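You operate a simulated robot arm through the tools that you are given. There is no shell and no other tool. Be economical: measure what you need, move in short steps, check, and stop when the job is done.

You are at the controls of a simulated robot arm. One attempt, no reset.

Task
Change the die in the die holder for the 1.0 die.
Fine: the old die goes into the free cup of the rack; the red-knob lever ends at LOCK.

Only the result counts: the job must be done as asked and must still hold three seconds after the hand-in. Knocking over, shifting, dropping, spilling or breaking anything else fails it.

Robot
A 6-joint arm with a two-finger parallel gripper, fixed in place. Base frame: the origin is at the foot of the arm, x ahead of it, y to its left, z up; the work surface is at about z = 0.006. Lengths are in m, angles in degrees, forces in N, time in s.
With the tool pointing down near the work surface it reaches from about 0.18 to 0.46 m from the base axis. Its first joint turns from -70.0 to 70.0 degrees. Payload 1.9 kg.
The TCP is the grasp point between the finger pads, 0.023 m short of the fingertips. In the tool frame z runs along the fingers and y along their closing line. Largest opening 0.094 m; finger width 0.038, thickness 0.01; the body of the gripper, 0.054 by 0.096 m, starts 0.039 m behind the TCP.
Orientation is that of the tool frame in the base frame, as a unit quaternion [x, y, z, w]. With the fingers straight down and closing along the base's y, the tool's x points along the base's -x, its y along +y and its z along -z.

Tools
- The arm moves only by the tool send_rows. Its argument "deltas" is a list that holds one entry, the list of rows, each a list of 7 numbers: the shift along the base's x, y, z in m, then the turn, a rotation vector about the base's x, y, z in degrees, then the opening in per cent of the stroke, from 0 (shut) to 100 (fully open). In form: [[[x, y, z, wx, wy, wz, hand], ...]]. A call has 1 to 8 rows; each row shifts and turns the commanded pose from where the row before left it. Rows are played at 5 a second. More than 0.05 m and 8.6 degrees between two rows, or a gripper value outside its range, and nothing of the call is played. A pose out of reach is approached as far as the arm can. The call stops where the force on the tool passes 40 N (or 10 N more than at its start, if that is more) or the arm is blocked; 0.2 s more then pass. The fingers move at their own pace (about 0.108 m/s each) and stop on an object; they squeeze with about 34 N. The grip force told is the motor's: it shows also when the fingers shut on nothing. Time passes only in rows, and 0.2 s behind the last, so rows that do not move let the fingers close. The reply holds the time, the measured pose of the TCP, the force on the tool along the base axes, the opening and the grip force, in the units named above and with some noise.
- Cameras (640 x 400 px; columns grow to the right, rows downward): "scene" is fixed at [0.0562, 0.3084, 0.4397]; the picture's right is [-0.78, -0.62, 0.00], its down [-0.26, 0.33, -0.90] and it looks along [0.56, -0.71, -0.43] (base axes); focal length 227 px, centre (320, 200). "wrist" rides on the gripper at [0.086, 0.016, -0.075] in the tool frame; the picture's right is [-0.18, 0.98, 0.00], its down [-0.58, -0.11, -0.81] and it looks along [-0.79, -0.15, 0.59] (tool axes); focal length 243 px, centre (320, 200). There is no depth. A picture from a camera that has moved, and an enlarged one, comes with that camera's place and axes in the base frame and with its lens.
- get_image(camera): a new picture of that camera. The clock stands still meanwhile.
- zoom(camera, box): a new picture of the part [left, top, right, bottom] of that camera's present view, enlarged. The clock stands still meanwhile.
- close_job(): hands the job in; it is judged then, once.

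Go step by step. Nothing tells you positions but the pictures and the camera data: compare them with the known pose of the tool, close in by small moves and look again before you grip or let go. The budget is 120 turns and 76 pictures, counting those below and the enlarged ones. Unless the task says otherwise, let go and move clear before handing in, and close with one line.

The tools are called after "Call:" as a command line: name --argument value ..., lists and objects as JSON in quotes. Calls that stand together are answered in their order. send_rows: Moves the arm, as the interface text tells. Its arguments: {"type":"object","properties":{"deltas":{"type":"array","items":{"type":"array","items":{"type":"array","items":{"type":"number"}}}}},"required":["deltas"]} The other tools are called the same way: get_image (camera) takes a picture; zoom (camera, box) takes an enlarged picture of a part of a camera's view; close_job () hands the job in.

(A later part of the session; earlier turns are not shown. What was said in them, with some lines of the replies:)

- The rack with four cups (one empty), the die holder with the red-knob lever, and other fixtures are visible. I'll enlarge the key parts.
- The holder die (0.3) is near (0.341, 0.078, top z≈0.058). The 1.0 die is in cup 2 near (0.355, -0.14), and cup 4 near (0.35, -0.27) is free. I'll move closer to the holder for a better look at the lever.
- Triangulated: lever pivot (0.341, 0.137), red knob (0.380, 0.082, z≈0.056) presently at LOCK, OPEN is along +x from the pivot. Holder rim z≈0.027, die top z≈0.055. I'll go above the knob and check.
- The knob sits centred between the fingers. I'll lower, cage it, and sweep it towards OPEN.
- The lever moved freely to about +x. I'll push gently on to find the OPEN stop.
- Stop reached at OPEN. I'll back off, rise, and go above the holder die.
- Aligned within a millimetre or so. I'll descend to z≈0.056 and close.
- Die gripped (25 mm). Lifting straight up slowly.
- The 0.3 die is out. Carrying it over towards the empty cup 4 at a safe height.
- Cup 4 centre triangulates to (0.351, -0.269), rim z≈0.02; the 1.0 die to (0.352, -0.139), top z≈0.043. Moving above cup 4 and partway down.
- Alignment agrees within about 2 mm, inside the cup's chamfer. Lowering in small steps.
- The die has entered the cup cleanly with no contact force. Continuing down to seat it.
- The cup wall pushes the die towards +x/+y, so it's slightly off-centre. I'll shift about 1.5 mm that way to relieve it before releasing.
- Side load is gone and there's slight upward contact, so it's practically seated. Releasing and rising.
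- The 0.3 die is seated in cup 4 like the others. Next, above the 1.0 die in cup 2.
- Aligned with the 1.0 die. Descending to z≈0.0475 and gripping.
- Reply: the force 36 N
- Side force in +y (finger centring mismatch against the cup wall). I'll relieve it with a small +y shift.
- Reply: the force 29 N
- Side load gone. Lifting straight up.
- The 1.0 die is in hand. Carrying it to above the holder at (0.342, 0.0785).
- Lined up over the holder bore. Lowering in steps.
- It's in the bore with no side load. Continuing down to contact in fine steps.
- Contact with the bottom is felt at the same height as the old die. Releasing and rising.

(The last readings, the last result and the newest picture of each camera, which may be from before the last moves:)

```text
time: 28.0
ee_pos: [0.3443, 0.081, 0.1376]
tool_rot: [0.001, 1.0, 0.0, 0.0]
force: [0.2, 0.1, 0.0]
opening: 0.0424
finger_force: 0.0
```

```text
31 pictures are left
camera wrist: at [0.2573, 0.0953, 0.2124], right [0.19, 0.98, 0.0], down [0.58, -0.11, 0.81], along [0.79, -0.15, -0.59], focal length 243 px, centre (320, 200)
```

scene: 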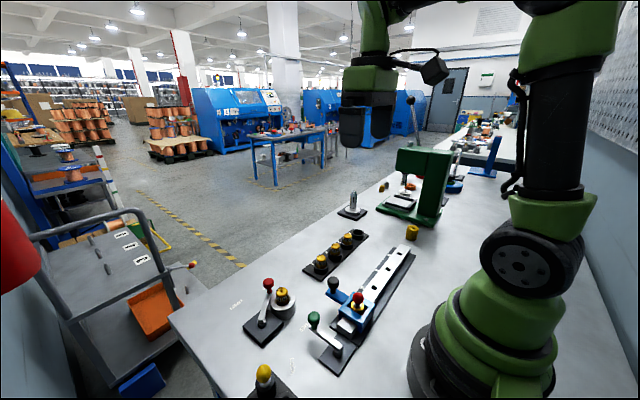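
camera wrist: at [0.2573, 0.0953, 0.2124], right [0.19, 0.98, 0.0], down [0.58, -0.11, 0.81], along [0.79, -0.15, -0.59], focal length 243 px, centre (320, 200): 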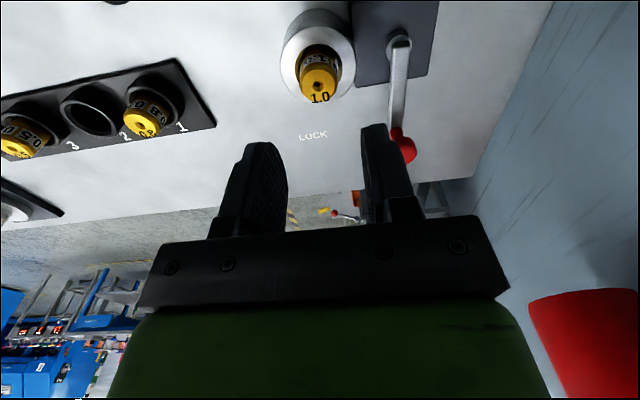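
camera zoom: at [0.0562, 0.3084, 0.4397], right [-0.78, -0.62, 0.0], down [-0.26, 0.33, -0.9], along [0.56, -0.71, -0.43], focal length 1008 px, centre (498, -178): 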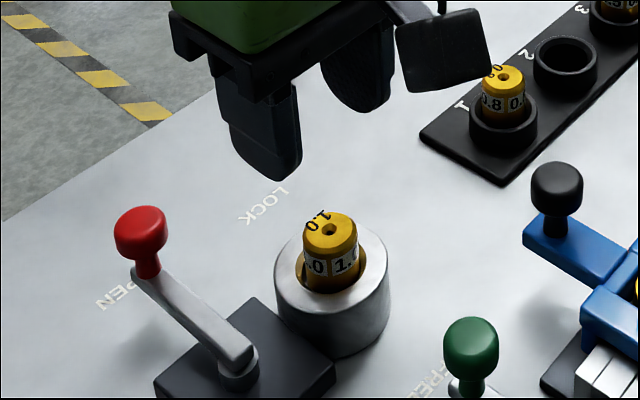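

The 1.0 die is seated like the old one. Now to the lever: knob at about (0.408, 0.137); going above it.

Call:
send_rows --deltas '[[[0.032, 0.028, 0, 0, 0, 0, 55], [0.032, 0.028, 0, 0, 0, 0, 55], [0, 0, -0.03, 0, 0, 0, 55], [0, 0, 0, 0, 0, 0, 55]]]'

Call:
get_image --camera "wrist"

```text
time: 29.0
ee_pos: [0.4061, 0.1395, 0.1074]
tool_rot: [0.001, 1.0, 0.0, 0.0]
force: [-0.5, 0.2, -0.1]
opening: 0.0519
finger_force: 0.0
```

```text
30 pictures are left
camera wrist: at [0.3196, 0.1539, 0.1821], right [0.19, 0.98, 0.0], down [0.58, -0.11, 0.81], along [0.79, -0.15, -0.59], focal length 243 px, centre (320, 200)
```

wrist: 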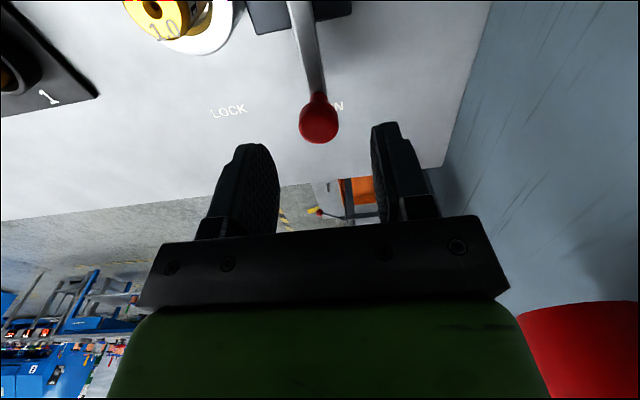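

Knob is centred between the fingers. Lowering, caging it and sweeping back towards LOCK.

Call:
send_rows --deltas '[[[0, 0, -0.018, 0, 0, 0, 55], [0, 0, -0.018, 0, 0, 0, 55], [0, 0, 0, 0, 0, 0, 34], [0, 0, 0, 0, 0, 0, 34], [0, -0.014, 0, 0, 0, 0, 34], [-0.005, -0.015, 0, 0, 0, 0, 34], [-0.006, -0.013, 0, 0, 0, 0, 34], [0, 0, 0, 0, 0, 0, 34]]]'

Call:
get_image --camera "wrist"

```text
time: 30.8
ee_pos: [0.3966, 0.0939, 0.0722]
tool_rot: [0.001, 1.0, 0.001, 0.001]
force: [-0.2, 0.4, 0.3]
opening: 0.0324
finger_force: 0.1
```

```text
29 pictures are left
camera wrist: at [0.3093, 0.1087, 0.1462], right [0.19, 0.98, 0.0], down [0.58, -0.11, 0.81], along [0.79, -0.15, -0.59], focal length 243 px, centre (320, 200)
```

wrist: 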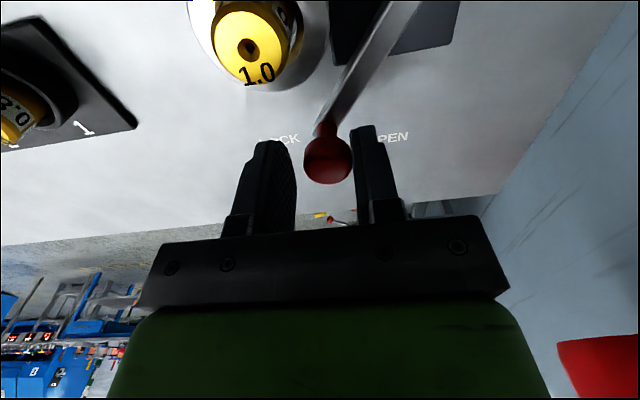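

Call:
send_rows --deltas '[[[-0.006, -0.008, 0, 0, 0, 0, 34], [-0.006, -0.007, 0, 0, 0, 0, 34], [0, -0.003, 0, 0, 0, 0, 34], [0, 0, 0, 0, 0, 0, 34]]]'

Call:
get_image --camera "wrist"

Call:
zoom --camera "scene" --box '[220, 240, 340, 330]'

```text
time: 31.8
ee_pos: [0.3848, 0.0768, 0.0719]
tool_rot: [0.0, 1.0, 0.001, 0.0]
force: [0.7, 14.4, -5.8]
opening: 0.0381
finger_force: 7.1
```

```text
28 pictures are left
camera wrist: at [0.2977, 0.0908, 0.1457], right [0.19, 0.98, 0.0], down [0.58, -0.11, 0.81], along [0.79, -0.15, -0.59], focal length 243 px, centre (320, 200)
```

wrist: 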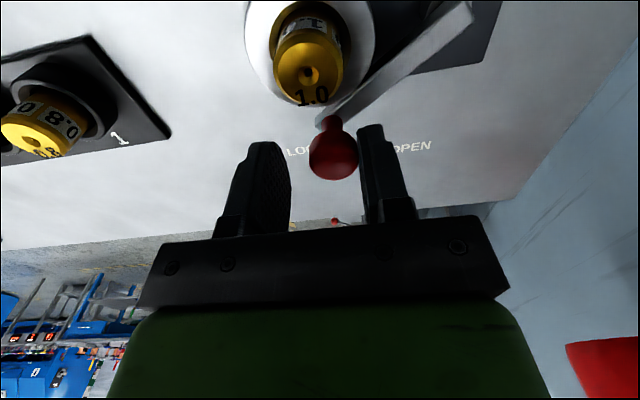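

```text
4.44 times, centred on (280, 285) of scene
camera zoom: at [0.0562, 0.3084, 0.4397], right [-0.78, -0.62, 0.0], down [-0.26, 0.33, -0.9], along [0.56, -0.71, -0.43], focal length 1008 px, centre (498, -178)
```

zoom: 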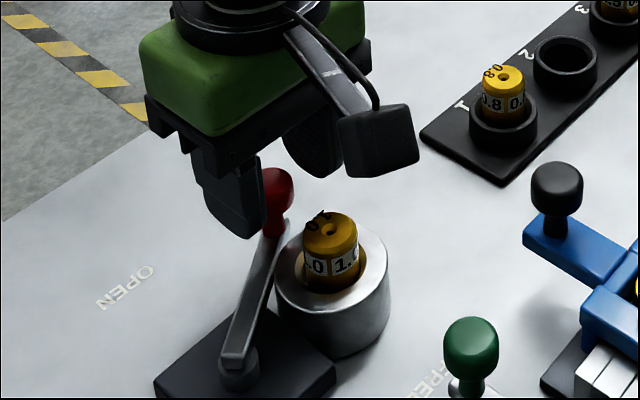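

The lever is hard against the LOCK stop, matching its initial position. Backing off, opening and rising clear.

Call:
send_rows --deltas '[[[0, 0.005, 0, 0, 0, 0, 45], [0, 0, 0, 0, 0, 0, 45], [0, 0, 0.03, 0, 0, 0, 45], [0, 0, 0.04, 0, 0, 0, 45], [-0.03, 0, 0.04, 0, 0, 0, 45], [-0.04, -0.03, 0.04, 0, 0, 0, 45], [-0.04, -0.03, 0.03, 0, 0, 0, 45], [0, 0, 0, 0, 0, 0, 45]]]'

Call:
zoom --camera "wrist" --box '[130, 0, 450, 200]'

Call:
zoom --camera "scene" --box '[220, 220, 400, 340]'

```text
refused: row 6 steps farther than a row can; nothing moved
```

```text
2.00 times, centred on (290, 100) of wrist
camera zoom: at [0.2977, 0.0908, 0.1457], right [0.19, 0.98, 0.0], down [0.58, -0.11, 0.81], along [0.79, -0.15, -0.59], focal length 485 px, centre (380, 400)
```

zoom: 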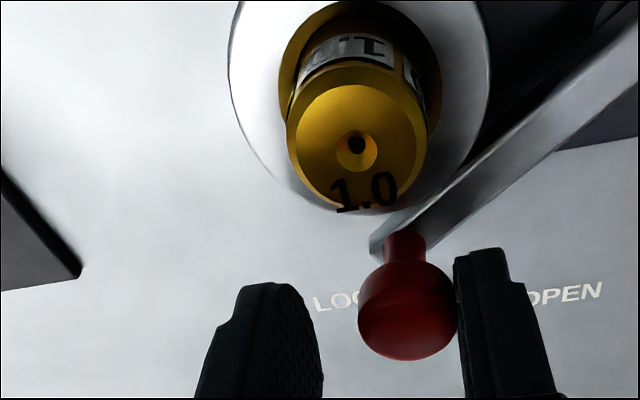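

```text
3.33 times, centred on (310, 280) of scene
camera zoom: at [0.0562, 0.3084, 0.4397], right [-0.78, -0.62, 0.0], down [-0.26, 0.33, -0.9], along [0.56, -0.71, -0.43], focal length 756 px, centre (353, -67)
```

zoom: 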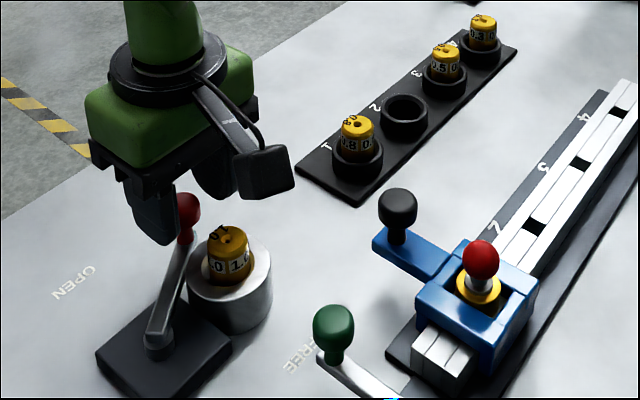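

One row was too long and nothing moved; sending it again with smaller steps.

Call:
send_rows --deltas '[[[0, 0.004, 0, 0, 0, 0, 38], [0, 0, 0, 0, 0, 0, 42], [0, 0, 0.03, 0, 0, 0, 42], [0, 0, 0.04, 0, 0, 0, 42], [-0.025, 0, 0.04, 0, 0, 0, 42], [-0.03, -0.02, 0.03, 0, 0, 0, 42], [-0.03, -0.02, 0.03, 0, 0, 0, 42], [0, 0, 0, 0, 0, 0, 42]]]'

Call:
zoom --camera "wrist" --box '[130, 0, 450, 200]'

Call:
zoom --camera "scene" --box '[220, 220, 400, 340]'

```text
time: 33.6
ee_pos: [0.3033, 0.0386, 0.2395]
tool_rot: [0.001, 1.0, 0.0, -0.001]
force: [0.7, -0.2, -0.1]
opening: 0.0397
finger_force: 0.0
```

```text
2.00 times, centred on (290, 100) of wrist
camera zoom: at [0.2166, 0.0535, 0.3145], right [0.19, 0.98, 0.0], down [0.58, -0.11, 0.81], along [0.79, -0.15, -0.59], focal length 485 px, centre (380, 400)
```

zoom: 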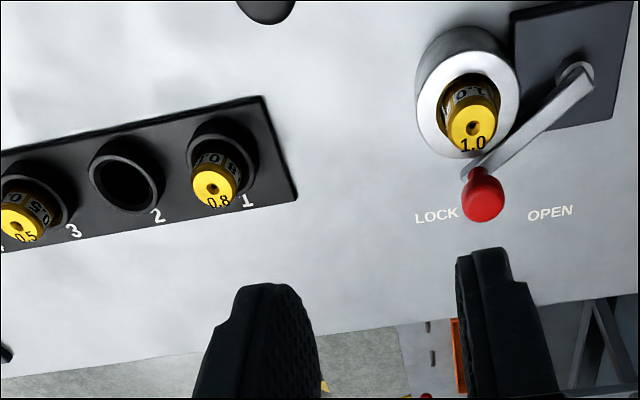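

```text
3.33 times, centred on (310, 280) of scene
camera zoom: at [0.0562, 0.3084, 0.4397], right [-0.78, -0.62, 0.0], down [-0.26, 0.33, -0.9], along [0.56, -0.71, -0.43], focal length 756 px, centre (353, -67)
```

zoom: 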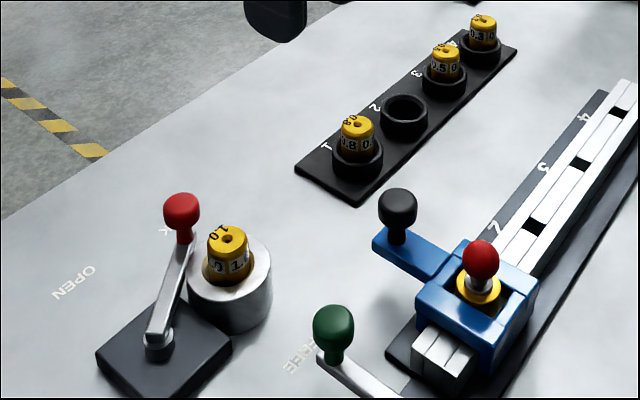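

The 1.0 die is in the holder, the lever is back at its LOCK position, the 0.3 die is in cup 4, and the arm is clear. Handing in.

Call:
close_job

```text
The job is handed in.
```

The 1.0 die is now in the holder, the old 0.3 die is in cup 4, which was free, and the red-knob lever is at LOCK.
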